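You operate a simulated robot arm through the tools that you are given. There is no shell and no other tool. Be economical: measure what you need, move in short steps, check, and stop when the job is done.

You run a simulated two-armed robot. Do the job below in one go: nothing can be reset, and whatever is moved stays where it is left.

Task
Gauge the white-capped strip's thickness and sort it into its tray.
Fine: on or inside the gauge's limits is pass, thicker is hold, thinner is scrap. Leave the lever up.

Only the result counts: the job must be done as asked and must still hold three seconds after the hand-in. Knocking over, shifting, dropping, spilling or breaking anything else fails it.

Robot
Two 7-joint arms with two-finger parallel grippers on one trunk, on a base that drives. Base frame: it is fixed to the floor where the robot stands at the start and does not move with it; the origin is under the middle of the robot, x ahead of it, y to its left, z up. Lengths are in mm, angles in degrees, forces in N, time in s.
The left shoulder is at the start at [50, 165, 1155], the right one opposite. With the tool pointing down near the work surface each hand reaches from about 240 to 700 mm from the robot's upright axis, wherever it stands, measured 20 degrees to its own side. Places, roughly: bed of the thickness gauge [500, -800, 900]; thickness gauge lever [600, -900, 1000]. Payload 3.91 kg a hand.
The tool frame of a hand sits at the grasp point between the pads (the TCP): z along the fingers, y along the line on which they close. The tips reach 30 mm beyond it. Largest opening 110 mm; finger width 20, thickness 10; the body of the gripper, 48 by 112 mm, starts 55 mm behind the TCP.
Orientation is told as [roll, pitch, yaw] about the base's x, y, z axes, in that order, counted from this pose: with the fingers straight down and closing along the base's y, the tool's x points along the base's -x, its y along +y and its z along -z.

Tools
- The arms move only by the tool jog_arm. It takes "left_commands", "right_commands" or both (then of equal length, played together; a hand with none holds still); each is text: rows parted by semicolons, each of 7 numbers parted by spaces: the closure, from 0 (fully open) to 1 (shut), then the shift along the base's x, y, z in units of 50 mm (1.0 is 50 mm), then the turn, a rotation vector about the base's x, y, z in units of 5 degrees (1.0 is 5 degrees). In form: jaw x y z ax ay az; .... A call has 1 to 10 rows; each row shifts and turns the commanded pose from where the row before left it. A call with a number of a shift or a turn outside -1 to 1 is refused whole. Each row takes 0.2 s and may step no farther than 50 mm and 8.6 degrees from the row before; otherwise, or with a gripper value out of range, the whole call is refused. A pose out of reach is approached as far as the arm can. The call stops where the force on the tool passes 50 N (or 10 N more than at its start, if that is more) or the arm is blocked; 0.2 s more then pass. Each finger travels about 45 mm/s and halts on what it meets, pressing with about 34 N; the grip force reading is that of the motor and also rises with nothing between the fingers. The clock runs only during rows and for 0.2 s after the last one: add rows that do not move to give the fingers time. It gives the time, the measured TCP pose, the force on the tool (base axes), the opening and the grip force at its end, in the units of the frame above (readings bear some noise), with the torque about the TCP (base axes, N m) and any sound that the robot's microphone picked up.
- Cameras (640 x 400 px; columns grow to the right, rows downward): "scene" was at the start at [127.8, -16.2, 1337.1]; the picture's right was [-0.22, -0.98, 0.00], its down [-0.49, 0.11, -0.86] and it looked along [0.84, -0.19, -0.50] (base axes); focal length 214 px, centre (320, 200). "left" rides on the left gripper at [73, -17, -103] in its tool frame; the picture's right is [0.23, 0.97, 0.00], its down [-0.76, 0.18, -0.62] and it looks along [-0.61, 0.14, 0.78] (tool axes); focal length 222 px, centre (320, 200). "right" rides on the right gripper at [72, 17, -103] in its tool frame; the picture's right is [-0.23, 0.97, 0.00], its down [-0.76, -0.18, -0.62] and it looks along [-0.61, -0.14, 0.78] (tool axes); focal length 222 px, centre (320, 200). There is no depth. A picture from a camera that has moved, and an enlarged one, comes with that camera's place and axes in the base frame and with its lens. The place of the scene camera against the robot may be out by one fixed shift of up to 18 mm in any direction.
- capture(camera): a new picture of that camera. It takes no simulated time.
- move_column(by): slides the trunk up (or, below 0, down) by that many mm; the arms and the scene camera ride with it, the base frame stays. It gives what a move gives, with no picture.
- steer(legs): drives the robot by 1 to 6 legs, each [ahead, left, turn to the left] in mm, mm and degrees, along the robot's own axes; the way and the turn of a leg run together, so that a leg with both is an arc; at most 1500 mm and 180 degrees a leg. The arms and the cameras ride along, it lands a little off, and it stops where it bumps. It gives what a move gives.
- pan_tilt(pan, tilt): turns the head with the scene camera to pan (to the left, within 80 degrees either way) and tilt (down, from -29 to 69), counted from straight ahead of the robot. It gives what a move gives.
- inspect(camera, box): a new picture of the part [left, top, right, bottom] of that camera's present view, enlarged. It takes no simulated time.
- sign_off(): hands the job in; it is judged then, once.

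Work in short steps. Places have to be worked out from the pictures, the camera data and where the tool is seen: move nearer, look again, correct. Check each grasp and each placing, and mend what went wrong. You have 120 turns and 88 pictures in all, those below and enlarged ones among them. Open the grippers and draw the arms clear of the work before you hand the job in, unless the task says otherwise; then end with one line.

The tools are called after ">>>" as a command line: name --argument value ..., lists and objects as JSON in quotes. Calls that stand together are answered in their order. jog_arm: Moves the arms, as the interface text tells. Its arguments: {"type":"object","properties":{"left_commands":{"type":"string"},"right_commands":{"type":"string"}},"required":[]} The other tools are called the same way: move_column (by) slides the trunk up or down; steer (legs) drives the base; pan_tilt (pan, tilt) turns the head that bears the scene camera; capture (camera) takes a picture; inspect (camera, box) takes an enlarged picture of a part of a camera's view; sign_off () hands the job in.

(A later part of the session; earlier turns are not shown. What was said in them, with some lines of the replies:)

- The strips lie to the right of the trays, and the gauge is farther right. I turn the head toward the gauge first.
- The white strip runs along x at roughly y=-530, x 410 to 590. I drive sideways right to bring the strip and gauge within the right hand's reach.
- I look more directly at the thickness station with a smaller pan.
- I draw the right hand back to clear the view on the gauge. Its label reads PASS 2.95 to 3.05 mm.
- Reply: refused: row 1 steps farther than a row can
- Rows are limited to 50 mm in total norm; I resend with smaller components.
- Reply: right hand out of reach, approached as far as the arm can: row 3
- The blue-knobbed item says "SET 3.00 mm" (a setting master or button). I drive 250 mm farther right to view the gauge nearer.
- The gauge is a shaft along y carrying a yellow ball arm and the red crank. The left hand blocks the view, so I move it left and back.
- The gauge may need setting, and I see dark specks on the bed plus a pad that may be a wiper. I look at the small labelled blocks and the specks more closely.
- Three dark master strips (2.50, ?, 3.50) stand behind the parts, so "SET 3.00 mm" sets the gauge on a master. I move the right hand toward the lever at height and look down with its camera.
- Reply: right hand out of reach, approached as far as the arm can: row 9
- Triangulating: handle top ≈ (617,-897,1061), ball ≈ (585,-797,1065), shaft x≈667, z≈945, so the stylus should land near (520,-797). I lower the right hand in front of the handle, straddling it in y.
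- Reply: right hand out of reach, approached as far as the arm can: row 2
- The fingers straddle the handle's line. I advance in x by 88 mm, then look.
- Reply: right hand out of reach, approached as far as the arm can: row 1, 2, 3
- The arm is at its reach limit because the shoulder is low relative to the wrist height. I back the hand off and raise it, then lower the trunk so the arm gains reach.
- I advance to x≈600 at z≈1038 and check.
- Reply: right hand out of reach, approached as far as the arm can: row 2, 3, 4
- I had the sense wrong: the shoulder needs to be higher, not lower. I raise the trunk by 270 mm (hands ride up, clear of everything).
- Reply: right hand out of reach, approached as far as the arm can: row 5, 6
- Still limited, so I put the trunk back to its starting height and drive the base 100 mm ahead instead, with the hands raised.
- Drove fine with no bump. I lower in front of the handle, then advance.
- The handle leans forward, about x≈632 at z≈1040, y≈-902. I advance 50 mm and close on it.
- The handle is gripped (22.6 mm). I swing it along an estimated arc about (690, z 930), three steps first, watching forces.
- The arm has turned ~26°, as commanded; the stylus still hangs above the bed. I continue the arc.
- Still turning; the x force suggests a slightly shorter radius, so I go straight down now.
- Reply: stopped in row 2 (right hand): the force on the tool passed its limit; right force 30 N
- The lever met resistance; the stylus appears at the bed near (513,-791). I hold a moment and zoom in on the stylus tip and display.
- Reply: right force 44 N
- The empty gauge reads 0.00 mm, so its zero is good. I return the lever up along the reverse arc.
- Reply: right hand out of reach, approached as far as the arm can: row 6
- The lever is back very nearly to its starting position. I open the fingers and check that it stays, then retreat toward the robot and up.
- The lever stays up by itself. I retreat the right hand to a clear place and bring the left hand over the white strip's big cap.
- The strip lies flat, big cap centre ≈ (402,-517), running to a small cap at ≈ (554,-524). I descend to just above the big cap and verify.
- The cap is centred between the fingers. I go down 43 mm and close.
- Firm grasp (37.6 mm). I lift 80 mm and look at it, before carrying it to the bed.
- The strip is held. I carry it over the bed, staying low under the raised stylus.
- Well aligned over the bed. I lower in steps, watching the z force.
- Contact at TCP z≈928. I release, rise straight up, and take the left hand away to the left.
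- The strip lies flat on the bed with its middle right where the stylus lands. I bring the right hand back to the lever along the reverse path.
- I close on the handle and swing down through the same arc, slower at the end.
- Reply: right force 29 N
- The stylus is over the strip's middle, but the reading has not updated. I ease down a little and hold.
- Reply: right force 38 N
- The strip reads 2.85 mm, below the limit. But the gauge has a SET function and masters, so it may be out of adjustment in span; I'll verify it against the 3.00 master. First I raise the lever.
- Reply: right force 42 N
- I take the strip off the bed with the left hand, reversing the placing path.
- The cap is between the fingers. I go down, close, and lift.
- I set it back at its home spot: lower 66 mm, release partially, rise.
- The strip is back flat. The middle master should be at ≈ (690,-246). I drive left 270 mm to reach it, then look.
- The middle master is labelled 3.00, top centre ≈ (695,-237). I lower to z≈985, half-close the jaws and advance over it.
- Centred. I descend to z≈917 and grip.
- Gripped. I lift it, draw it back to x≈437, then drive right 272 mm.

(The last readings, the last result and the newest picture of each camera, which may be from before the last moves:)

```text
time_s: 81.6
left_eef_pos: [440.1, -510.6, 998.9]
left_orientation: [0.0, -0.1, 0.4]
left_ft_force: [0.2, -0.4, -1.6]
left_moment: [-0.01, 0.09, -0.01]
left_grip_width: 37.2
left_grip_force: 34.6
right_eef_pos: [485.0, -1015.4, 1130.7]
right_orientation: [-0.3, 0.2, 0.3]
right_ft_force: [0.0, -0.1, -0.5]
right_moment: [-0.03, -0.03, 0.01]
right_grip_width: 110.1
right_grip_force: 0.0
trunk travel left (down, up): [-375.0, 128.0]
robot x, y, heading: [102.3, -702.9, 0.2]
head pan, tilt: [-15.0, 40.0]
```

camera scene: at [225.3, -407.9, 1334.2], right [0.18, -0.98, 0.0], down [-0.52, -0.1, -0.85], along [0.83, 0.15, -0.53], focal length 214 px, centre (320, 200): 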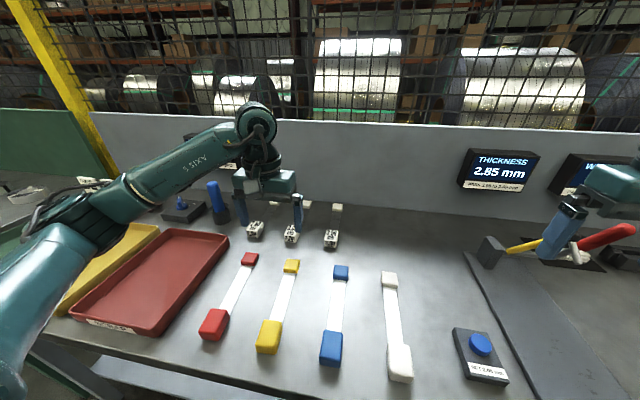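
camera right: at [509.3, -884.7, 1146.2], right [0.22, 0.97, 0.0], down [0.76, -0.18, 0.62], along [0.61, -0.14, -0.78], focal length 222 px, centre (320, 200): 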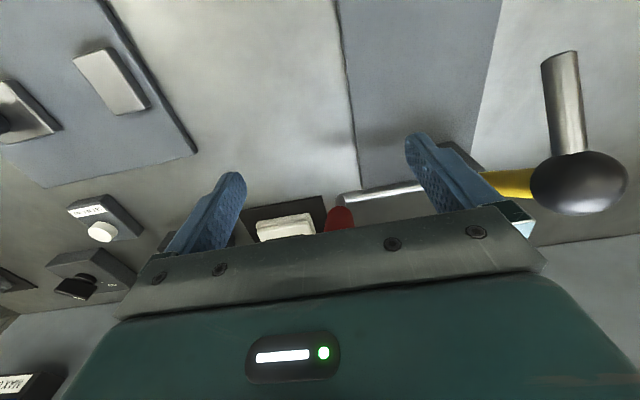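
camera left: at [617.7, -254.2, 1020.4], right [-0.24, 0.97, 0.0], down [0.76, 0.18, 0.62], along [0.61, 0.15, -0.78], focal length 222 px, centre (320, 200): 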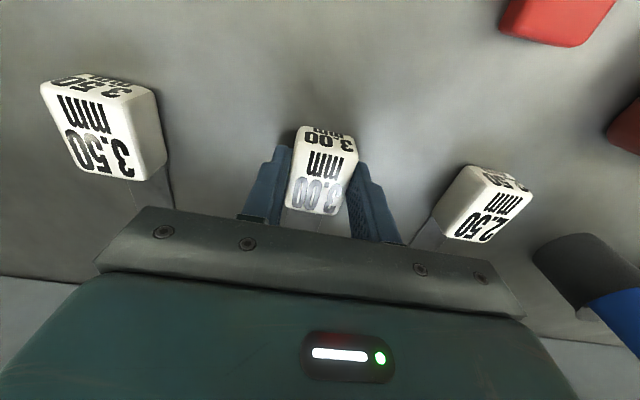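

I carry the master onto the bed at the same spot as the strip.

>>> jog_arm --left_commands "1 -0.04 -0.9 0 0 0 0; 1 0 -0.9 -0.1 0 0 0; 1 0 -0.9 -0.1 0 0 0; 1 0 -0.9 -0.1 0 0 0; 1 0 -0.9 0 0 0 0; 1 0 -0.9 0 0 0 0; 1 0 -0.27 -0.4 0 0 0; 1 0 0 -0.5 0 0 0; 1 0 0 -0.14 0 0 0; 1 0 0 0 0 0 0"

>>> jog_arm --left_commands "1 0 0 -0.08 0 0 0; 1 0 0 0 0 0 0"

```text
time_s: 83.8
left_eef_pos: [437.7, -795.2, 931.2]
left_orientation: [0.0, 0.0, 0.4]
left_ft_force: [-0.1, -0.7, -1.2]
left_moment: [-0.02, 0.06, 0.03]
left_grip_width: 37.5
left_grip_force: 33.9
right_eef_pos: [483.5, -1014.4, 1130.3]
right_orientation: [-0.3, 0.1, 0.2]
right_ft_force: [-1.3, 0.8, 0.1]
right_moment: [0.01, -0.02, -0.01]
right_grip_width: 110.0
right_grip_force: 0.0
trunk travel left (down, up): [-375.0, 128.0]
robot x, y, heading: [97.4, -700.6, 0.2]
head pan, tilt: [-15.0, 40.0]
```

```text
time_s: 84.4
left_eef_pos: [437.9, -795.5, 928.5]
left_orientation: [-0.2, -0.2, 0.4]
left_ft_force: [1.2, 0.7, 21.4]
left_moment: [0.25, 0.04, -0.04]
left_grip_width: 37.0
left_grip_force: 33.7
right_eef_pos: [482.4, -1014.0, 1130.3]
right_orientation: [-0.3, 0.1, 0.2]
right_ft_force: [-0.1, 0.3, 0.2]
right_moment: [-0.02, 0.01, -0.02]
right_grip_width: 110.0
right_grip_force: 0.1
trunk travel left (down, up): [-375.0, 128.0]
robot x, y, heading: [100.6, -702.7, 0.2]
head pan, tilt: [-15.0, 40.0]
```

The master touches the bed. I release and withdraw the left hand as before.

>>> jog_arm --left_commands "0.8 0 0 0.02 0 0 0; 0.5 0 0 0 0 0 0; 0.4 0 0 0 0 0 0; 0.4 0 0 0 0 0 0; 0.4 0 0 0.6 0 0 0; 0.4 0 0.2 0.8 0 0 0; 0.4 0 0.7 0.6 0 0 0; 0.4 0 0.9 0.4 0 0 0; 0.4 0 0.9 0.3 0 0 0; 0.4 0 0.9 0.3 0 0 0"

>>> jog_arm --left_commands "0.4 0 0.9 0 0 0 0; 0.4 0 0.9 0 0 0 0; 0.4 0 0.8 0 0 0 0; 0.4 0 0 0 0 0 0; 0.4 0 0 0 0 0 0; 0.4 0 0 0 0 0 0; 0.4 0 0 0 0 0 0; 0.4 0 0 0 0 0 0" --right_commands "0 0 0.6 -0.5 0 0 0; 0 0 0.7 -0.5 0 0 0; 0 0.5 0.6 -0.5 0 0 0; 0 0.8 0.4 -0.3 0 0 0; 0 0 0 0 0 0 0; 0 0.8 0 0 0 0 0; 0 0.9 0 0 0 0 0; 0 0 0 0 0 0 0"

>>> inspect --camera "scene" --box '[220, 90, 460, 310]'

```text
time_s: 86.6
left_eef_pos: [434.3, -613.0, 1080.4]
left_orientation: [0.0, -0.1, 0.4]
left_ft_force: [0.5, -0.3, -0.6]
left_moment: [-0.05, 0.01, -0.05]
left_grip_width: 66.2
left_grip_force: 0.1
right_eef_pos: [483.4, -1013.8, 1132.1]
right_orientation: [-0.3, 0.1, 0.3]
right_ft_force: [-0.3, -0.4, -0.1]
right_moment: [-0.03, 0.01, -0.01]
right_grip_width: 110.2
right_grip_force: 0.0
trunk travel left (down, up): [-375.0, 128.0]
robot x, y, heading: [101.0, -701.2, 0.2]
head pan, tilt: [-15.0, 40.0]
```

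```text
time_s: 88.4
left_eef_pos: [436.1, -483.3, 1079.1]
left_orientation: [0.0, 0.0, 0.4]
left_ft_force: [0.6, -0.3, 0.2]
left_moment: [0.02, 0.0, 0.01]
left_grip_width: 66.0
left_grip_force: 0.1
right_eef_pos: [635.4, -899.8, 1040.8]
right_orientation: [-0.3, 0.1, 0.3]
right_ft_force: [0.3, -0.5, 0.9]
right_moment: [-0.01, -0.01, 0.02]
right_grip_width: 109.8
right_grip_force: 0.1
trunk travel left (down, up): [-375.0, 128.0]
robot x, y, heading: [95.8, -700.0, 0.1]
head pan, tilt: [-15.0, 40.0]
```

```text
1.82 times, centred on (340, 200) of scene
camera zoom: at [220.7, -718.5, 1322.1], right [-0.25, -0.97, 0.0], down [-0.62, 0.16, -0.77], along [0.74, -0.19, -0.64], focal length 390 px, centre (284, 200)
```

zoom: 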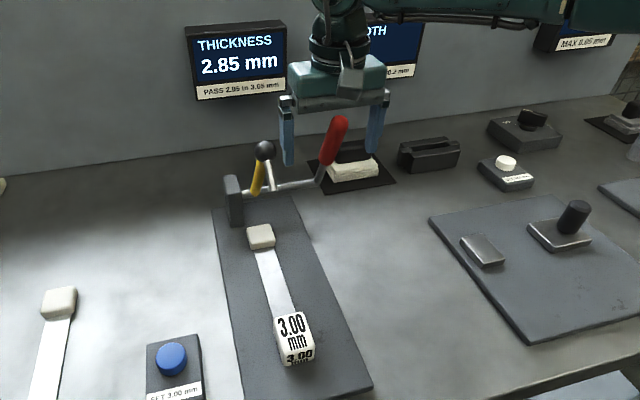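

The master sits the same as the strip did. I grip the handle and swing it down, then hold.

>>> jog_arm --right_commands "0.5 -0.06 0 0 0 0 0; 1 0 0 0 0 0 0; 1 0 0 0 0 0 0; 1 0 0 0 0 0 0; 1 0 0 0 0 0 0; 1 0 0 0 0 0 0"

>>> jog_arm --right_commands "1 -0.294 0 -0.184 0 0 0; 1 -0.264 0 -0.222 0 0 0; 1 -0.232 0 -0.258 0 0 0; 1 -0.194 0 -0.286 0 0 0; 1 -0.13 0 -0.31 0 0 0; 1 0 0 -0.16 0 0 0; 1 0 0 -0.14 0 0 0; 1 0 0 -0.06 0 0 0; 1 0 0 0 0 0 0; 1 0 0 0 0 0 0"

>>> jog_arm --right_commands "1 0 0 0 0 0 0; 1 0 0 0 0 0 0; 1 0 0 0 0 0 0; 1 0 0 0 0 0 0"

>>> inspect --camera "scene" --box '[250, 100, 370, 300]'

```text
time_s: 89.8
left_eef_pos: [436.6, -482.8, 1078.6]
left_orientation: [-0.2, 0.0, 0.4]
left_ft_force: [1.5, -0.6, 0.1]
left_moment: [0.0, 0.0, -0.04]
left_grip_width: 65.8
left_grip_force: 0.0
right_eef_pos: [632.4, -897.1, 1041.8]
right_orientation: [-0.2, 0.0, 0.3]
right_ft_force: [0.2, 8.8, -2.0]
right_moment: [0.13, -0.01, 0.08]
right_grip_width: 22.5
right_grip_force: 37.5
trunk travel left (down, up): [-375.0, 128.0]
robot x, y, heading: [101.2, -700.4, 0.2]
head pan, tilt: [-15.0, 40.0]
```

```text
time_s: 92.0
left_eef_pos: [432.0, -481.5, 1078.7]
left_orientation: [-0.2, -0.3, 0.4]
left_ft_force: [-0.8, 0.0, -0.2]
left_moment: [0.03, -0.01, -0.03]
left_grip_width: 66.0
left_grip_force: 0.1
right_eef_pos: [573.2, -896.7, 965.1]
right_orientation: [0.0, -0.3, 0.4]
right_ft_force: [-14.2, 6.7, 38.2]
right_moment: [-0.01, 0.95, -0.17]
right_grip_width: 22.2
right_grip_force: 45.3
trunk travel left (down, up): [-375.0, 128.0]
robot x, y, heading: [100.9, -701.8, 0.2]
head pan, tilt: [-15.0, 40.0]
```

```text
time_s: 93.0
left_eef_pos: [432.4, -482.5, 1079.2]
left_orientation: [-0.3, -0.4, 0.4]
left_ft_force: [-0.4, 0.4, -0.8]
left_moment: [0.01, -0.02, 0.01]
left_grip_width: 66.2
left_grip_force: 0.1
right_eef_pos: [571.7, -898.0, 965.6]
right_orientation: [-0.2, -0.3, 0.3]
right_ft_force: [-19.7, 6.4, 37.5]
right_moment: [-0.02, 0.07, -0.07]
right_grip_width: 22.6
right_grip_force: 45.1
trunk travel left (down, up): [-375.0, 128.0]
robot x, y, heading: [97.4, -699.1, 0.2]
head pan, tilt: [-15.0, 40.0]
```

```text
2.00 times, centred on (310, 200) of scene
camera zoom: at [215.9, -716.6, 1322.7], right [-0.25, -0.97, 0.0], down [-0.62, 0.16, -0.77], along [0.74, -0.2, -0.64], focal length 429 px, centre (340, 200)
```

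zoom: 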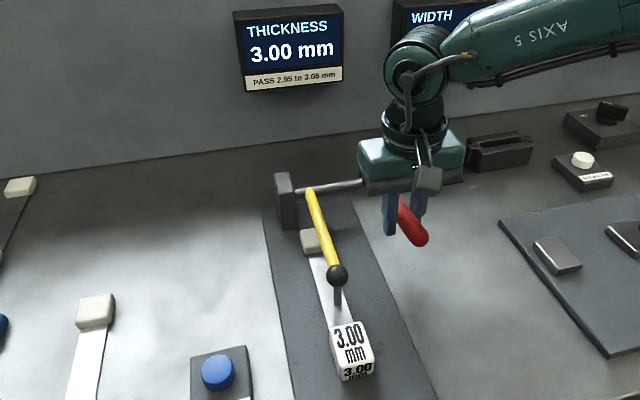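

The 3.00 master reads 3.00 mm, so the gauge is true and the strip's 2.85 mm means scrap. I raise the lever, release, and retreat.

>>> jog_arm --right_commands "1 0.108 0 0.302 0 0 0; 1 0.156 0 0.296 0 0 0; 1 0.198 0 0.27 0 0 0; 1 0.232 0 0.242 0 0 0; 1 0.264 0 0.206 0 0 0; 1 0.29 0 0.19 0 0 0; 1 0.02 0 0.08 0 0 0; 1 0 0 0 0 0 0"

>>> jog_arm --right_commands "0.5 0 0 0 0 0 0; 0 0 0 0 0 0 0; 0 0 0 0 0 0 0; 0 0 0 0 0 0 0; 0 -0.9 0 0 0 0 0; 0 -0.9 0 0 0 0 0; 0 -0.8 -0.4 0.3 0 0 0; 0 -0.5 -0.6 0.5 0 0 0; 0 0 -0.7 0.5 0 0 0; 0 0 -0.6 0.5 0 0 0"

>>> jog_arm --left_commands "0.4 0 -0.9 0 0 0 0; 0.4 0 -0.9 0 0 0 0; 0.4 0 -0.9 0 0 0 0; 0.4 0 -0.9 0 0 0 0; 0.4 0 -0.9 0 0 0 0; 0.4 0 -0.9 0 0 0 0; 0.4 0 -0.85 0 0 0 0; 0.4 0 0 -0.8 0 0 0; 0.4 0 0 -0.9 0 0 0; 0.4 0 0 0 0 0 0"

>>> capture --camera "left"

>>> capture --camera "scene"

```text
time_s: 94.8
left_eef_pos: [435.8, -482.8, 1077.2]
left_orientation: [-0.1, 0.0, 0.3]
left_ft_force: [-0.5, 0.0, -0.5]
left_moment: [-0.01, -0.01, 0.02]
left_grip_width: 66.2
left_grip_force: 0.0
right_eef_pos: [634.8, -897.5, 1036.7]
right_orientation: [-0.2, 0.7, 0.6]
right_ft_force: [-19.0, 15.9, -31.8]
right_moment: [-0.08, 0.51, -0.14]
right_grip_width: 22.2
right_grip_force: 45.4
trunk travel left (down, up): [-375.0, 128.0]
robot x, y, heading: [99.5, -705.7, 0.6]
head pan, tilt: [-15.0, 40.0]
```

```text
time_s: 97.0
left_eef_pos: [436.6, -484.1, 1078.5]
left_orientation: [0.0, -0.1, 0.4]
left_ft_force: [0.3, 0.1, -0.6]
left_moment: [0.01, 0.03, 0.0]
left_grip_width: 66.1
left_grip_force: 0.0
right_eef_pos: [482.5, -1013.6, 1130.4]
right_orientation: [-0.2, 0.2, 0.3]
right_ft_force: [0.2, 0.3, -0.5]
right_moment: [0.01, -0.02, -0.03]
right_grip_width: 110.0
right_grip_force: 0.1
trunk travel left (down, up): [-375.0, 128.0]
robot x, y, heading: [98.9, -700.3, 0.1]
head pan, tilt: [-15.0, 40.0]
```

```text
time_s: 99.2
left_eef_pos: [436.5, -794.8, 993.4]
left_orientation: [0.0, 0.0, 0.5]
left_ft_force: [0.5, -0.1, -0.4]
left_moment: [0.0, 0.05, 0.02]
left_grip_width: 65.7
left_grip_force: 0.1
right_eef_pos: [483.2, -1013.0, 1129.3]
right_orientation: [-0.2, 0.1, 0.3]
right_ft_force: [0.0, 0.4, 0.3]
right_moment: [0.02, -0.01, 0.01]
right_grip_width: 110.1
right_grip_force: 0.0
trunk travel left (down, up): [-375.0, 128.0]
robot x, y, heading: [98.8, -697.5, 0.2]
head pan, tilt: [-15.0, 40.0]
```

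```text
25 pictures are left
camera left: at [364.2, -813.9, 1095.3], right [-0.23, 0.97, 0.0], down [0.76, 0.18, 0.62], along [0.61, 0.15, -0.78], focal length 222 px, centre (320, 200)
```

left: 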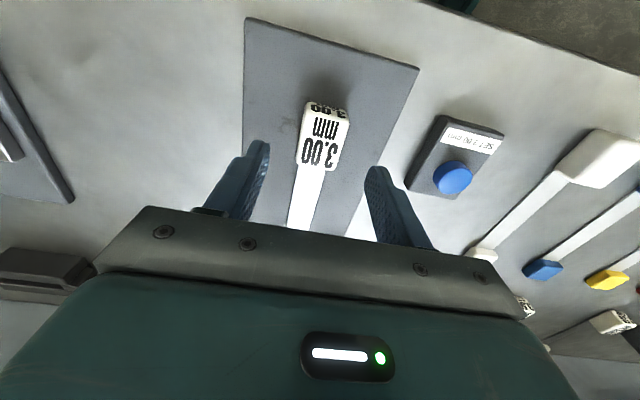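

```text
24 pictures are left
camera scene: at [221.1, -718.5, 1322.0], right [-0.25, -0.97, 0.0], down [-0.62, 0.16, -0.77], along [0.74, -0.19, -0.64], focal length 214 px, centre (320, 200)
```

scene: 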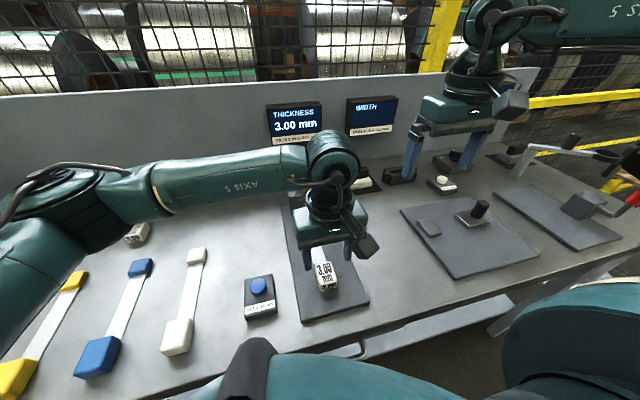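

I grasp the master, lift it and carry it off the bed to y≈-510.

>>> jog_arm --left_commands "0.4 0.02 0 -0.8 0 0 0; 0.4 0 0 -0.48 0 0 0; 0.8 0 0 0 0 0 0; 1 0 0 0 0 0 0; 1 0 0 0 0 0 0; 1 0 0 0 0 0 0; 1 0 0 0.3 0 0 0; 1 0 0 0.5 0 0 0; 1 0 0 0 0 0 0"

>>> jog_arm --left_commands "1 0 0.8 0.2 0 0 0; 1 0 0.8 0.2 0 0 0; 1 0 0.8 0.2 0 0 0; 1 0 0.8 0 0 0 0; 1 0 0.8 0 0 0 0; 1 0 0.8 0 0 0 0; 1 0 0.88 0 0 0 0; 1 0 0 0 0 0 0"

>>> steer --legs '[[0, 274, 0]]'

```text
time_s: 101.2
left_eef_pos: [438.2, -794.7, 969.3]
left_orientation: [-0.1, -0.1, 0.4]
left_ft_force: [0.1, 0.2, -2.1]
left_moment: [-0.03, 0.07, -0.02]
left_grip_width: 37.2
left_grip_force: 33.9
right_eef_pos: [483.4, -1013.1, 1129.1]
right_orientation: [-0.2, 0.0, 0.3]
right_ft_force: [0.3, 0.4, -0.4]
right_moment: [-0.01, 0.04, 0.0]
right_grip_width: 110.2
right_grip_force: 0.0
trunk travel left (down, up): [-375.0, 128.0]
robot x, y, heading: [102.0, -700.8, 0.3]
head pan, tilt: [-15.0, 40.0]
```

```text
time_s: 103.0
left_eef_pos: [439.2, -510.0, 999.6]
left_orientation: [0.0, 0.0, 0.4]
left_ft_force: [-0.4, -0.9, -0.7]
left_moment: [-0.02, 0.06, -0.02]
left_grip_width: 37.1
left_grip_force: 34.0
right_eef_pos: [483.8, -1014.0, 1129.0]
right_orientation: [-0.3, 0.1, 0.3]
right_ft_force: [0.9, -0.7, 0.6]
right_moment: [0.0, 0.01, -0.01]
right_grip_width: 110.0
right_grip_force: 0.0
trunk travel left (down, up): [-375.0, 128.0]
robot x, y, heading: [99.0, -701.0, 0.2]
head pan, tilt: [-15.0, 40.0]
```

```text
time_s: 105.0
left_eef_pos: [436.3, -233.2, 998.6]
left_orientation: [-0.2, -0.1, 0.4]
left_ft_force: [0.2, 0.6, -0.4]
left_moment: [-0.01, 0.05, 0.0]
left_grip_width: 37.5
left_grip_force: 34.0
right_eef_pos: [483.2, -736.5, 1129.0]
right_orientation: [-0.3, 0.1, 0.3]
right_ft_force: [1.0, -0.9, -0.6]
right_moment: [0.0, -0.04, -0.02]
right_grip_width: 110.1
right_grip_force: 0.0
trunk travel left (down, up): [-375.0, 128.0]
robot x, y, heading: [97.5, -425.2, -0.2]
head pan, tilt: [-15.0, 40.0]
```

I extend back to x≈690, y≈-236 over the master's home and look.

>>> jog_arm --left_commands "1 0.9 -0.06 -0.15 0 0 0; 1 0.9 0 -0.1 0 0 0; 1 0.9 0 0 0 0 0; 1 0.9 0 0 0 0 0; 1 0.9 0 0 0 0 0; 1 0.57 0 0 0 0 0; 1 0 0 0 0 0 0; 1 0 0 -0.5 0 0 0; 1 0 0 0 0 0 0"

>>> capture --camera "left"

```text
time_s: 107.0
left_eef_pos: [692.0, -238.5, 961.9]
left_orientation: [-0.1, 0.0, 0.4]
left_ft_force: [0.3, 0.1, -0.1]
left_moment: [0.05, 0.08, 0.0]
left_grip_width: 37.4
left_grip_force: 33.8
right_eef_pos: [481.4, -737.9, 1128.4]
right_orientation: [-0.1, 0.1, 0.3]
right_ft_force: [0.3, 0.0, -1.3]
right_moment: [-0.01, -0.03, 0.01]
right_grip_width: 110.0
right_grip_force: 0.0
trunk travel left (down, up): [-375.0, 128.0]
robot x, y, heading: [99.6, -426.3, 0.3]
head pan, tilt: [-15.0, 40.0]
```

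```text
23 pictures are left
camera left: at [619.3, -255.3, 1065.1], right [-0.23, 0.97, 0.0], down [0.76, 0.18, 0.62], along [0.61, 0.15, -0.78], focal length 222 px, centre (320, 200)
```

left: 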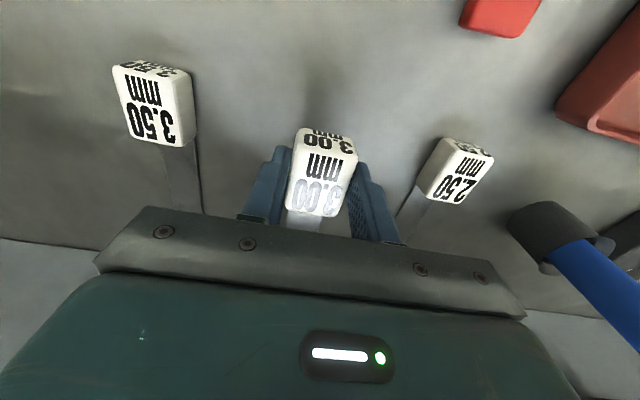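

On station. I lower to the table, release and rise.

>>> jog_arm --left_commands "1 -0.02 0.04 -0.5 0 0 0; 1 0 0 -0.34 0 0 0; 1 0 0 -0.06 0 0 0; 1 0 0 0 0 0 0; 0.8 0 0 0 0 0 0; 0.4 0 0 0 0 0 0; 0.4 0 0 0 0 0 0; 0.4 0 0 0.7 0 0 0; 0.4 0 0 0.7 0 0 0; 0.4 0 0 0 0 0 0"

>>> capture --camera "left"

```text
time_s: 109.2
left_eef_pos: [689.9, -236.0, 986.6]
left_orientation: [0.0, 0.0, 0.5]
left_ft_force: [0.1, 0.3, 0.8]
left_moment: [-0.03, -0.02, 0.02]
left_grip_width: 66.0
left_grip_force: 0.0
right_eef_pos: [482.4, -738.6, 1128.8]
right_orientation: [-0.2, 0.2, 0.2]
right_ft_force: [0.4, -0.3, 0.5]
right_moment: [-0.02, -0.02, 0.02]
right_grip_width: 110.1
right_grip_force: 0.0
trunk travel left (down, up): [-375.0, 128.0]
robot x, y, heading: [98.5, -428.9, 0.2]
head pan, tilt: [-15.0, 40.0]
```

```text
22 pictures are left
camera left: at [617.1, -252.5, 1089.3], right [-0.23, 0.97, 0.0], down [0.76, 0.18, 0.62], along [0.61, 0.15, -0.78], focal length 222 px, centre (320, 200)
```

left: 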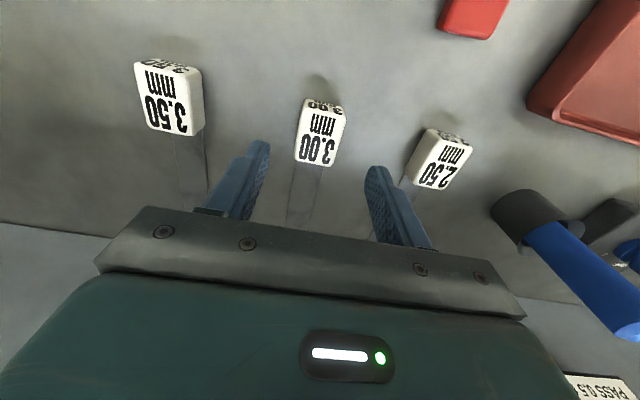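

The master is back in its place. I move the left hand back over the white strip.

>>> jog_arm --left_commands "0.4 -0.6 0 0.7 0 0 0; 0.4 -0.6 -0.4 0.6 0 0 0; 0.4 -0.6 -0.7 0 0 0 0; 0.4 -0.6 -0.7 0 0 0 0; 0.4 -0.6 -0.7 0 0 0 0; 0.4 -0.6 -0.7 0 0 0 0; 0.4 -0.6 -0.7 0 0 0 0; 0.4 -0.6 -0.7 0 0 0 0; 0.4 -0.6 -0.7 0 0 0 0; 0.4 -0.4 -0.26 0 0 0 0"

>>> capture --camera "left"

```text
time_s: 111.4
left_eef_pos: [397.4, -513.3, 1051.1]
left_orientation: [0.0, 0.1, 0.4]
left_ft_force: [1.1, 0.2, -0.5]
left_moment: [0.03, 0.01, -0.02]
left_grip_width: 66.4
left_grip_force: 0.0
right_eef_pos: [482.4, -737.1, 1130.2]
right_orientation: [-0.2, 0.1, 0.2]
right_ft_force: [0.4, 0.0, 0.5]
right_moment: [0.01, 0.02, -0.02]
right_grip_width: 109.8
right_grip_force: 0.1
trunk travel left (down, up): [-375.0, 128.0]
robot x, y, heading: [100.1, -425.0, 0.3]
head pan, tilt: [-15.0, 40.0]
```

```text
21 pictures are left
camera left: at [325.4, -531.9, 1153.6], right [-0.23, 0.97, 0.0], down [0.76, 0.18, 0.62], along [0.61, 0.15, -0.78], focal length 222 px, centre (320, 200)
```

left: 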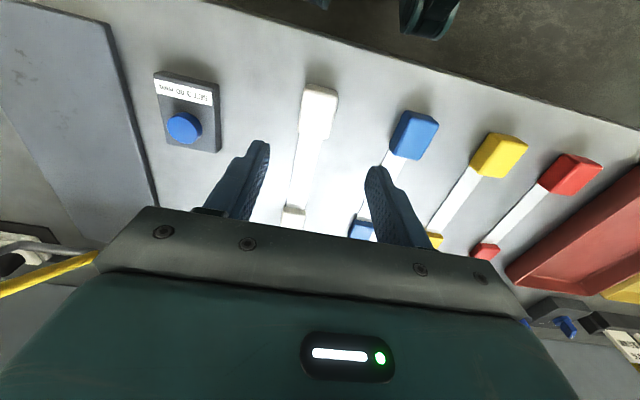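

Aligned with the white cap. I descend to z≈918, grip and lift to ~1010.

>>> jog_arm --left_commands "0.4 0.02 -0.03 -0.9 0 0 0; 0.4 0 0 -0.9 0 0 0; 0.4 0 0 -0.85 0 0 0; 0.8 0 0 0 0 0 0; 1 0 0 0 0 0 0; 1 0 0 0 0 0 0; 1 0 0 0 0 0 0; 1 0 0 0.5 0 0 0; 1 0 0 0.9 0 0 0; 1 0 0 0.5 0 0 0"

>>> capture --camera "left"

```text
time_s: 113.6
left_eef_pos: [401.8, -515.9, 1012.2]
left_orientation: [0.1, -0.1, 0.3]
left_ft_force: [0.7, 0.2, -1.1]
left_moment: [-0.02, 0.08, 0.03]
left_grip_width: 37.3
left_grip_force: 33.4
right_eef_pos: [481.9, -739.4, 1128.4]
right_orientation: [-0.3, 0.2, 0.3]
right_ft_force: [0.7, 0.0, -0.3]
right_moment: [0.03, 0.0, 0.01]
right_grip_width: 110.3
right_grip_force: 0.2
trunk travel left (down, up): [-375.0, 128.0]
robot x, y, heading: [97.1, -426.0, 0.5]
head pan, tilt: [-15.0, 40.0]
```

```text
20 pictures are left
camera left: at [329.6, -533.1, 1116.0], right [-0.23, 0.97, 0.0], down [0.76, 0.18, 0.62], along [0.61, 0.15, -0.78], focal length 222 px, centre (320, 200)
```

left: 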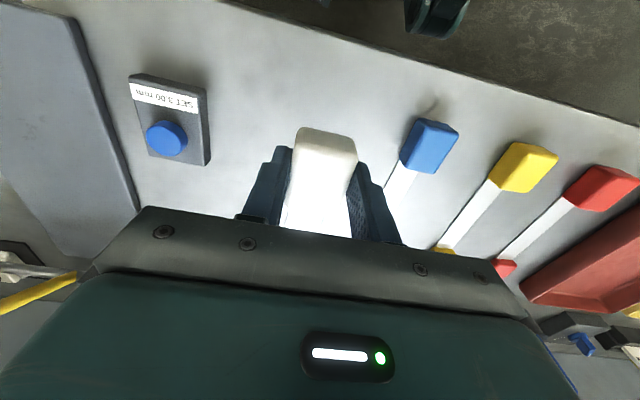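

Held. I bring the hand left to a comfortable spot, then drive left 285 mm toward the scrap tray.

>>> jog_arm --left_commands "1 0.1 0.9 0.1 0 0 0; 1 0.1 0.9 0 0 0 0; 1 0.1 0.9 0 0 0 0; 1 0.1 0.9 0 0 0 0; 1 0.1 0.9 0 0 0 0; 1 0.1 0.9 0 0 0 0; 1 0 0 0 0 0 0"

>>> steer --legs '[[0, 285, 0]]'

>>> pan_tilt --pan 10 --tilt 40

>>> capture --camera "scene"

>>> capture --camera "left"

```text
time_s: 115.2
left_eef_pos: [430.8, -243.5, 1017.6]
left_orientation: [0.0, -0.1, 0.5]
left_ft_force: [0.7, -0.4, -2.2]
left_moment: [-0.04, 0.11, 0.0]
left_grip_width: 37.4
left_grip_force: 34.1
right_eef_pos: [482.7, -739.0, 1129.1]
right_orientation: [-0.2, 0.3, 0.2]
right_ft_force: [-0.1, 0.1, -0.3]
right_moment: [0.0, 0.01, -0.02]
right_grip_width: 110.1
right_grip_force: 0.2
trunk travel left (down, up): [-375.0, 128.0]
robot x, y, heading: [102.3, -425.0, 0.1]
head pan, tilt: [-15.0, 40.0]
```

```text
time_s: 117.1
left_eef_pos: [426.9, 39.8, 1017.7]
left_orientation: [-0.1, -0.1, 0.8]
left_ft_force: [0.0, -0.1, -1.5]
left_moment: [0.02, 0.11, -0.04]
left_grip_width: 37.3
left_grip_force: 33.8
right_eef_pos: [480.7, -455.5, 1129.3]
right_orientation: [-0.2, 0.1, 0.7]
right_ft_force: [-0.4, 0.9, -0.1]
right_moment: [-0.02, 0.01, 0.01]
right_grip_width: 109.8
right_grip_force: 0.1
trunk travel left (down, up): [-375.0, 128.0]
robot x, y, heading: [95.2, -144.0, 0.7]
head pan, tilt: [-15.0, 40.0]
```

```text
time_s: 118.0
left_eef_pos: [426.2, 38.9, 1017.6]
left_orientation: [0.0, -0.1, 0.8]
left_ft_force: [0.5, -0.1, -2.4]
left_moment: [-0.04, 0.13, -0.01]
left_grip_width: 37.4
left_grip_force: 34.0
right_eef_pos: [482.8, -454.1, 1127.8]
right_orientation: [-0.2, 0.3, 0.6]
right_ft_force: [-0.2, -0.5, 0.1]
right_moment: [-0.01, 0.03, -0.04]
right_grip_width: 110.1
right_grip_force: 0.0
trunk travel left (down, up): [-375.0, 128.0]
robot x, y, heading: [94.5, -143.7, 1.2]
head pan, tilt: [10.0, 40.0]
```

```text
19 pictures are left
camera scene: at [218.6, -124.3, 1322.0], right [0.18, -0.98, 0.0], down [-0.63, -0.12, -0.77], along [0.75, 0.14, -0.64], focal length 214 px, centre (320, 200)
```

scene: 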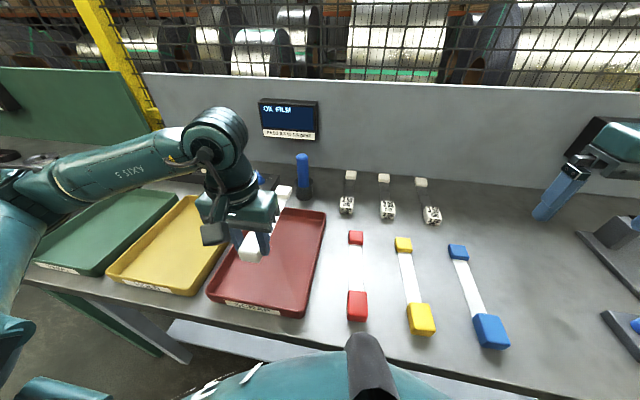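

```text
18 pictures are left
camera left: at [354.1, 20.6, 1120.3], right [-0.24, 0.97, 0.0], down [0.76, 0.19, 0.62], along [0.6, 0.15, -0.78], focal length 222 px, centre (320, 200)
```

left: 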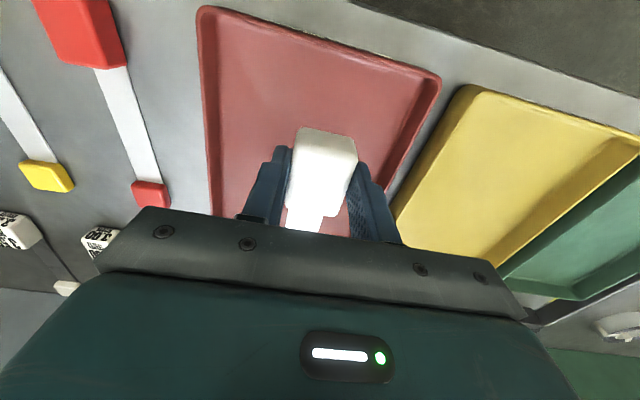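

Tray is centred near y≈31, x 367–650. I shift to (433,32) and lower in stages.

>>> jog_arm --left_commands "1 0.12 -0.15 0 0 0 0; 1 0 0 -0.9 0 0 0; 1 0 0 -0.7 0 0 0; 1 0 0 0 0 0 0"

>>> capture --camera "left"

>>> inspect --camera "scene" --box '[190, 170, 350, 330]'

```text
time_s: 119.0
left_eef_pos: [431.9, 31.0, 937.0]
left_orientation: [0.0, -0.1, 0.7]
left_ft_force: [0.7, 0.0, 3.7]
left_moment: [-0.08, -1.07, -0.01]
left_grip_width: 37.5
left_grip_force: 33.7
right_eef_pos: [481.6, -454.5, 1128.8]
right_orientation: [-0.1, 0.2, 0.8]
right_ft_force: [-0.4, 1.0, -0.5]
right_moment: [-0.02, 0.02, -0.02]
right_grip_width: 109.8
right_grip_force: 0.1
trunk travel left (down, up): [-375.0, 128.0]
robot x, y, heading: [95.1, -140.1, 0.6]
head pan, tilt: [10.0, 40.0]
```

```text
17 pictures are left
camera left: at [360.7, 13.2, 1039.6], right [-0.24, 0.97, 0.0], down [0.76, 0.19, 0.63], along [0.61, 0.15, -0.78], focal length 222 px, centre (320, 200)
```

left: 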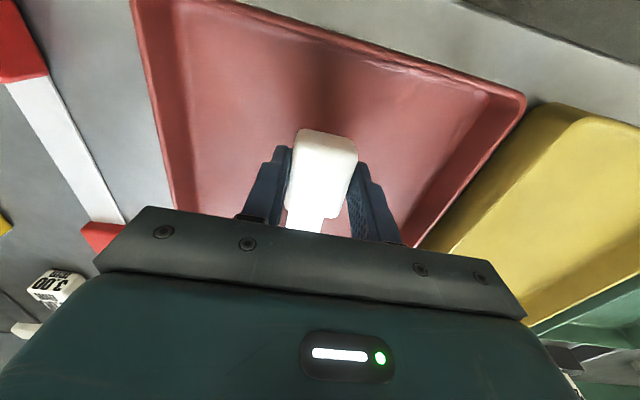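

```text
2.50 times, centred on (270, 250) of scene
camera zoom: at [218.1, -124.5, 1322.1], right [0.19, -0.98, 0.0], down [-0.63, -0.12, -0.77], along [0.75, 0.14, -0.64], focal length 536 px, centre (445, 75)
```

zoom: 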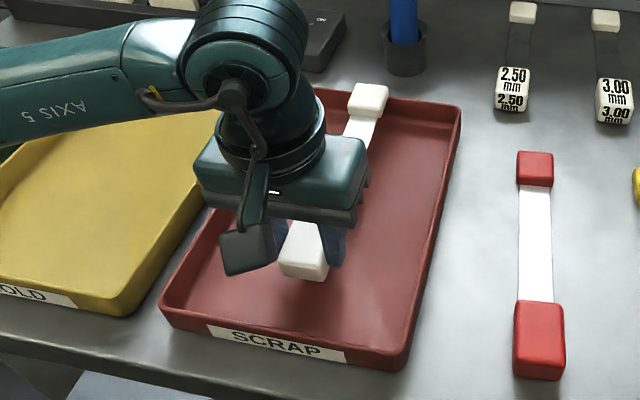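

The moment reading shows the far small cap touching the back wall of the tray. I lift, move back 16 mm, and lower again gently.

>>> jog_arm --left_commands "1 0 0 0.3 0 0 0; 1 -0.32 0 0 0 0 0; 1 0 0 -0.3 0 0 0; 1 0 0 0 0 0 0"

>>> inspect --camera "scene" --box '[190, 170, 350, 330]'

```text
time_s: 120.0
left_eef_pos: [415.8, 30.4, 936.5]
left_orientation: [0.1, 0.0, 0.9]
left_ft_force: [-0.4, 0.1, -1.1]
left_moment: [-0.03, 0.13, -0.02]
left_grip_width: 37.4
left_grip_force: 33.8
right_eef_pos: [480.9, -454.2, 1129.5]
right_orientation: [-0.2, 0.1, 0.7]
right_ft_force: [-0.3, 0.2, 0.5]
right_moment: [0.02, 0.01, 0.0]
right_grip_width: 110.0
right_grip_force: 0.1
trunk travel left (down, up): [-375.0, 128.0]
robot x, y, heading: [93.3, -140.8, 0.6]
head pan, tilt: [10.0, 40.0]
```

```text
2.50 times, centred on (270, 250) of scene
camera zoom: at [218.5, -124.3, 1322.0], right [0.19, -0.98, 0.0], down [-0.63, -0.12, -0.77], along [0.75, 0.14, -0.64], focal length 536 px, centre (445, 75)
```

zoom: 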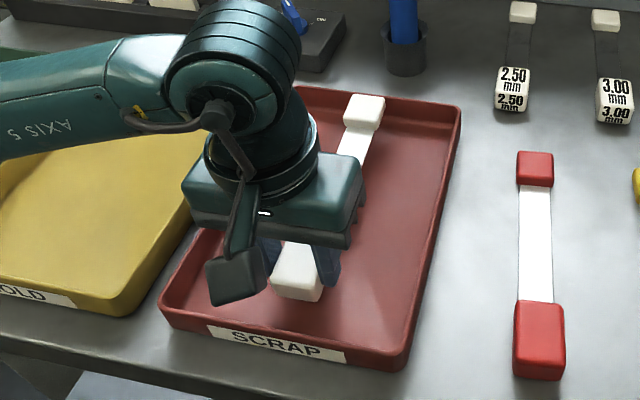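

Contact is gone. I lower in small steps.

>>> jog_arm --left_commands "1 -0.06 0 -0.1 0 0 0; 1 0 0 -0.1 0 0 0; 1 0 0 0 0 0 0"

>>> inspect --camera "scene" --box '[230, 190, 320, 310]'

>>> capture --camera "left"

```text
time_s: 120.8
left_eef_pos: [412.3, 31.2, 925.7]
left_orientation: [0.0, 0.0, 0.8]
left_ft_force: [-0.6, 0.1, -1.7]
left_moment: [0.0, 0.13, -0.04]
left_grip_width: 37.2
left_grip_force: 33.7
right_eef_pos: [481.0, -455.1, 1130.3]
right_orientation: [-0.2, 0.3, 0.7]
right_ft_force: [-1.1, -0.3, -0.7]
right_moment: [0.01, 0.03, 0.0]
right_grip_width: 109.9
right_grip_force: 0.0
trunk travel left (down, up): [-375.0, 128.0]
robot x, y, heading: [96.0, -144.0, 0.7]
head pan, tilt: [10.0, 40.0]
```

```text
3.33 times, centred on (275, 250) of scene
camera zoom: at [218.5, -124.3, 1322.0], right [0.19, -0.98, 0.0], down [-0.63, -0.12, -0.77], along [0.75, 0.14, -0.64], focal length 715 px, centre (470, 33)
```

zoom: 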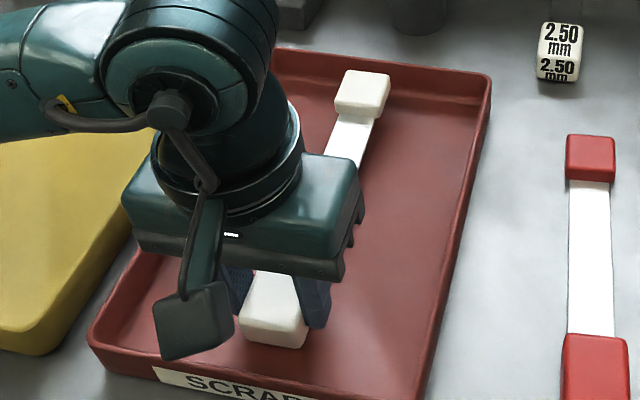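

```text
13 pictures are left
camera left: at [341.4, 12.2, 1029.5], right [-0.24, 0.97, 0.0], down [0.76, 0.19, 0.62], along [0.6, 0.15, -0.78], focal length 222 px, centre (320, 200)
```

left: 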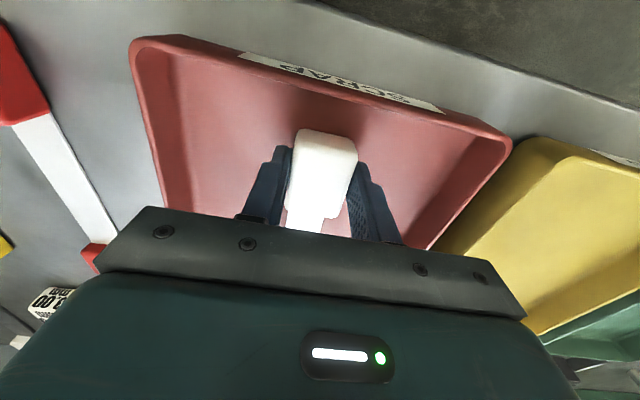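

Clear on both ends, with more room in front, so I shift back 6 mm and lower to contact.

>>> jog_arm --left_commands "1 -0.12 0 0 0 0 0; 1 0 0 -0.06 0 0 0; 1 0 0 0 0 0 0"

>>> jog_arm --left_commands "1 0 0 -0.05 0 0 0; 1 0 0 0 0 0 0"

```text
time_s: 121.6
left_eef_pos: [407.3, 31.0, 924.0]
left_orientation: [0.0, -0.1, 0.9]
left_ft_force: [-0.6, -0.1, -1.5]
left_moment: [-0.02, 0.1, 0.01]
left_grip_width: 37.4
left_grip_force: 34.2
right_eef_pos: [480.6, -453.9, 1129.2]
right_orientation: [-0.2, 0.2, 0.7]
right_ft_force: [0.4, -0.1, -0.4]
right_moment: [0.04, 0.0, -0.02]
right_grip_width: 110.1
right_grip_force: 0.0
trunk travel left (down, up): [-375.0, 128.0]
robot x, y, heading: [93.9, -142.5, 0.4]
head pan, tilt: [10.0, 40.0]
```

```text
time_s: 122.2
left_eef_pos: [407.6, 30.1, 922.6]
left_orientation: [0.1, -0.1, 0.8]
left_ft_force: [0.3, 0.5, 2.7]
left_moment: [0.05, 0.19, 0.0]
left_grip_width: 37.1
left_grip_force: 34.0
right_eef_pos: [481.4, -455.2, 1128.2]
right_orientation: [-0.2, 0.1, 0.7]
right_ft_force: [0.7, 0.4, -1.2]
right_moment: [0.0, -0.02, 0.01]
right_grip_width: 109.8
right_grip_force: 0.1
trunk travel left (down, up): [-375.0, 128.0]
robot x, y, heading: [97.3, -144.8, 0.7]
head pan, tilt: [10.0, 40.0]
```

Contact on the tray floor. I release and rise, then look.

>>> jog_arm --left_commands "0.8 0 0 0 0 0 0; 0.4 0 0 0 0 0 0; 0.4 0 0 0 0 0 0; 0.4 0 0 0.6 0 0 0; 0.4 0 0 0.9 0 0 0; 0.4 0 0 0.9 0 0 0; 0.2 0 0.6 0.7 0 0 0; 0 0 0.8 0.5 0 0 0; 0 0 0.8 0 0 0 0; 0 0 0.8 0 0 0 0"

>>> capture --camera "scene"

>>> inspect --camera "scene" --box '[190, 190, 350, 330]'

```text
time_s: 124.4
left_eef_pos: [404.0, 183.0, 1102.2]
left_orientation: [-0.2, -0.1, 0.7]
left_ft_force: [0.6, -0.9, -0.2]
left_moment: [-0.02, -0.02, 0.04]
left_grip_width: 110.2
left_grip_force: 0.1
right_eef_pos: [480.8, -455.3, 1128.2]
right_orientation: [-0.3, 0.1, 0.7]
right_ft_force: [-0.1, -0.3, 1.0]
right_moment: [0.05, 0.02, -0.02]
right_grip_width: 110.0
right_grip_force: 0.0
trunk travel left (down, up): [-375.0, 128.0]
robot x, y, heading: [95.8, -147.4, 0.7]
head pan, tilt: [10.0, 40.0]
```

```text
12 pictures are left
camera scene: at [218.1, -123.9, 1322.0], right [0.19, -0.98, 0.0], down [-0.63, -0.12, -0.77], along [0.75, 0.14, -0.64], focal length 214 px, centre (320, 200)
```

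scene: 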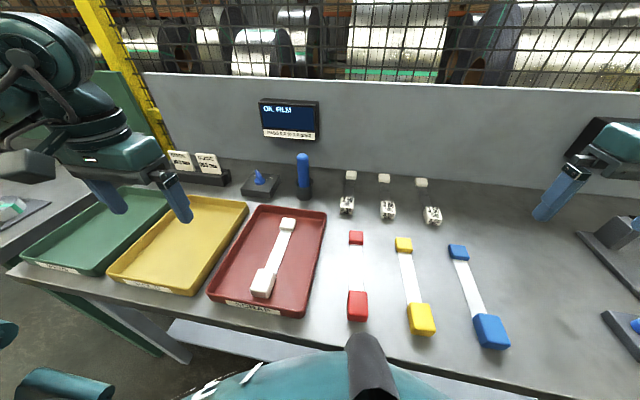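

```text
2.86 times, centred on (270, 260) of scene
camera zoom: at [218.1, -123.9, 1322.0], right [0.19, -0.98, 0.0], down [-0.63, -0.12, -0.77], along [0.75, 0.14, -0.64], focal length 613 px, centre (463, 29)
```

zoom: 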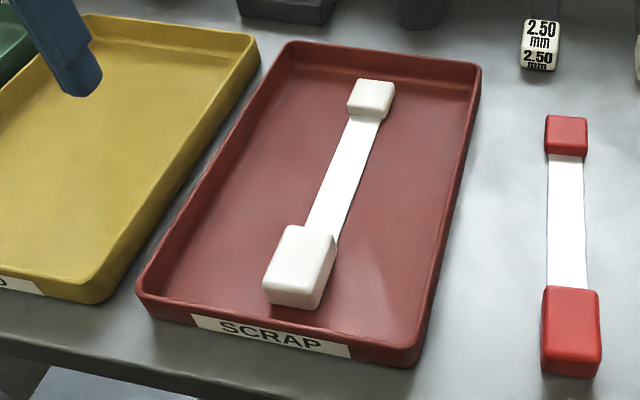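

The strip lies flat in the SCRAP tray with the hands clear. I pan right for a final check of the lever.

>>> pan_tilt --pan -45 --tilt 25

>>> capture --camera "scene"

```text
time_s: 125.7
left_eef_pos: [404.4, 181.9, 1102.1]
left_orientation: [-0.1, 0.0, 0.8]
left_ft_force: [-0.1, -0.8, -0.5]
left_moment: [-0.05, 0.0, -0.02]
left_grip_width: 110.2
left_grip_force: 0.1
right_eef_pos: [482.7, -454.7, 1129.2]
right_orientation: [-0.2, 0.0, 0.7]
right_ft_force: [-0.7, 0.3, -0.5]
right_moment: [0.05, 0.04, -0.02]
right_grip_width: 110.1
right_grip_force: 0.1
trunk travel left (down, up): [-375.0, 128.0]
robot x, y, heading: [91.6, -142.1, 0.7]
head pan, tilt: [-45.0, 25.0]
```

```text
10 pictures are left
camera scene: at [200.9, -204.4, 1345.3], right [-0.7, -0.72, 0.0], down [-0.3, 0.29, -0.91], along [0.65, -0.63, -0.42], focal length 214 px, centre (320, 200)
```

scene: 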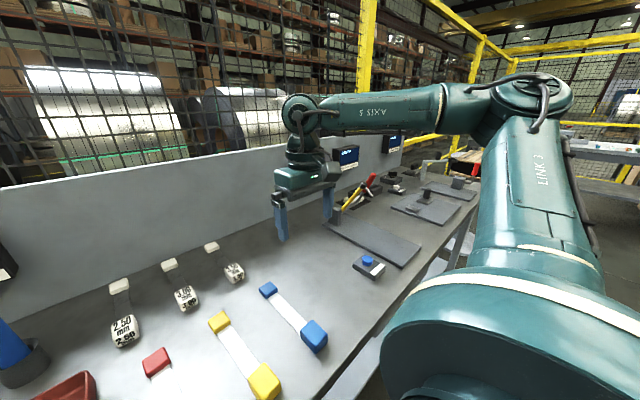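

The lever is up, the masters are in place, and the hands are clear, so I hand in.

>>> sign_off

```text
The job is handed in.
```

The white-capped strip measured 2.85 mm, thinner than the 2.95–3.05 mm limits, so it is in the SCRAP tray. The gauge read 0.00 mm empty and 3.00 mm on its 3.00 mm master. I put the master back where it was and left the lever up.
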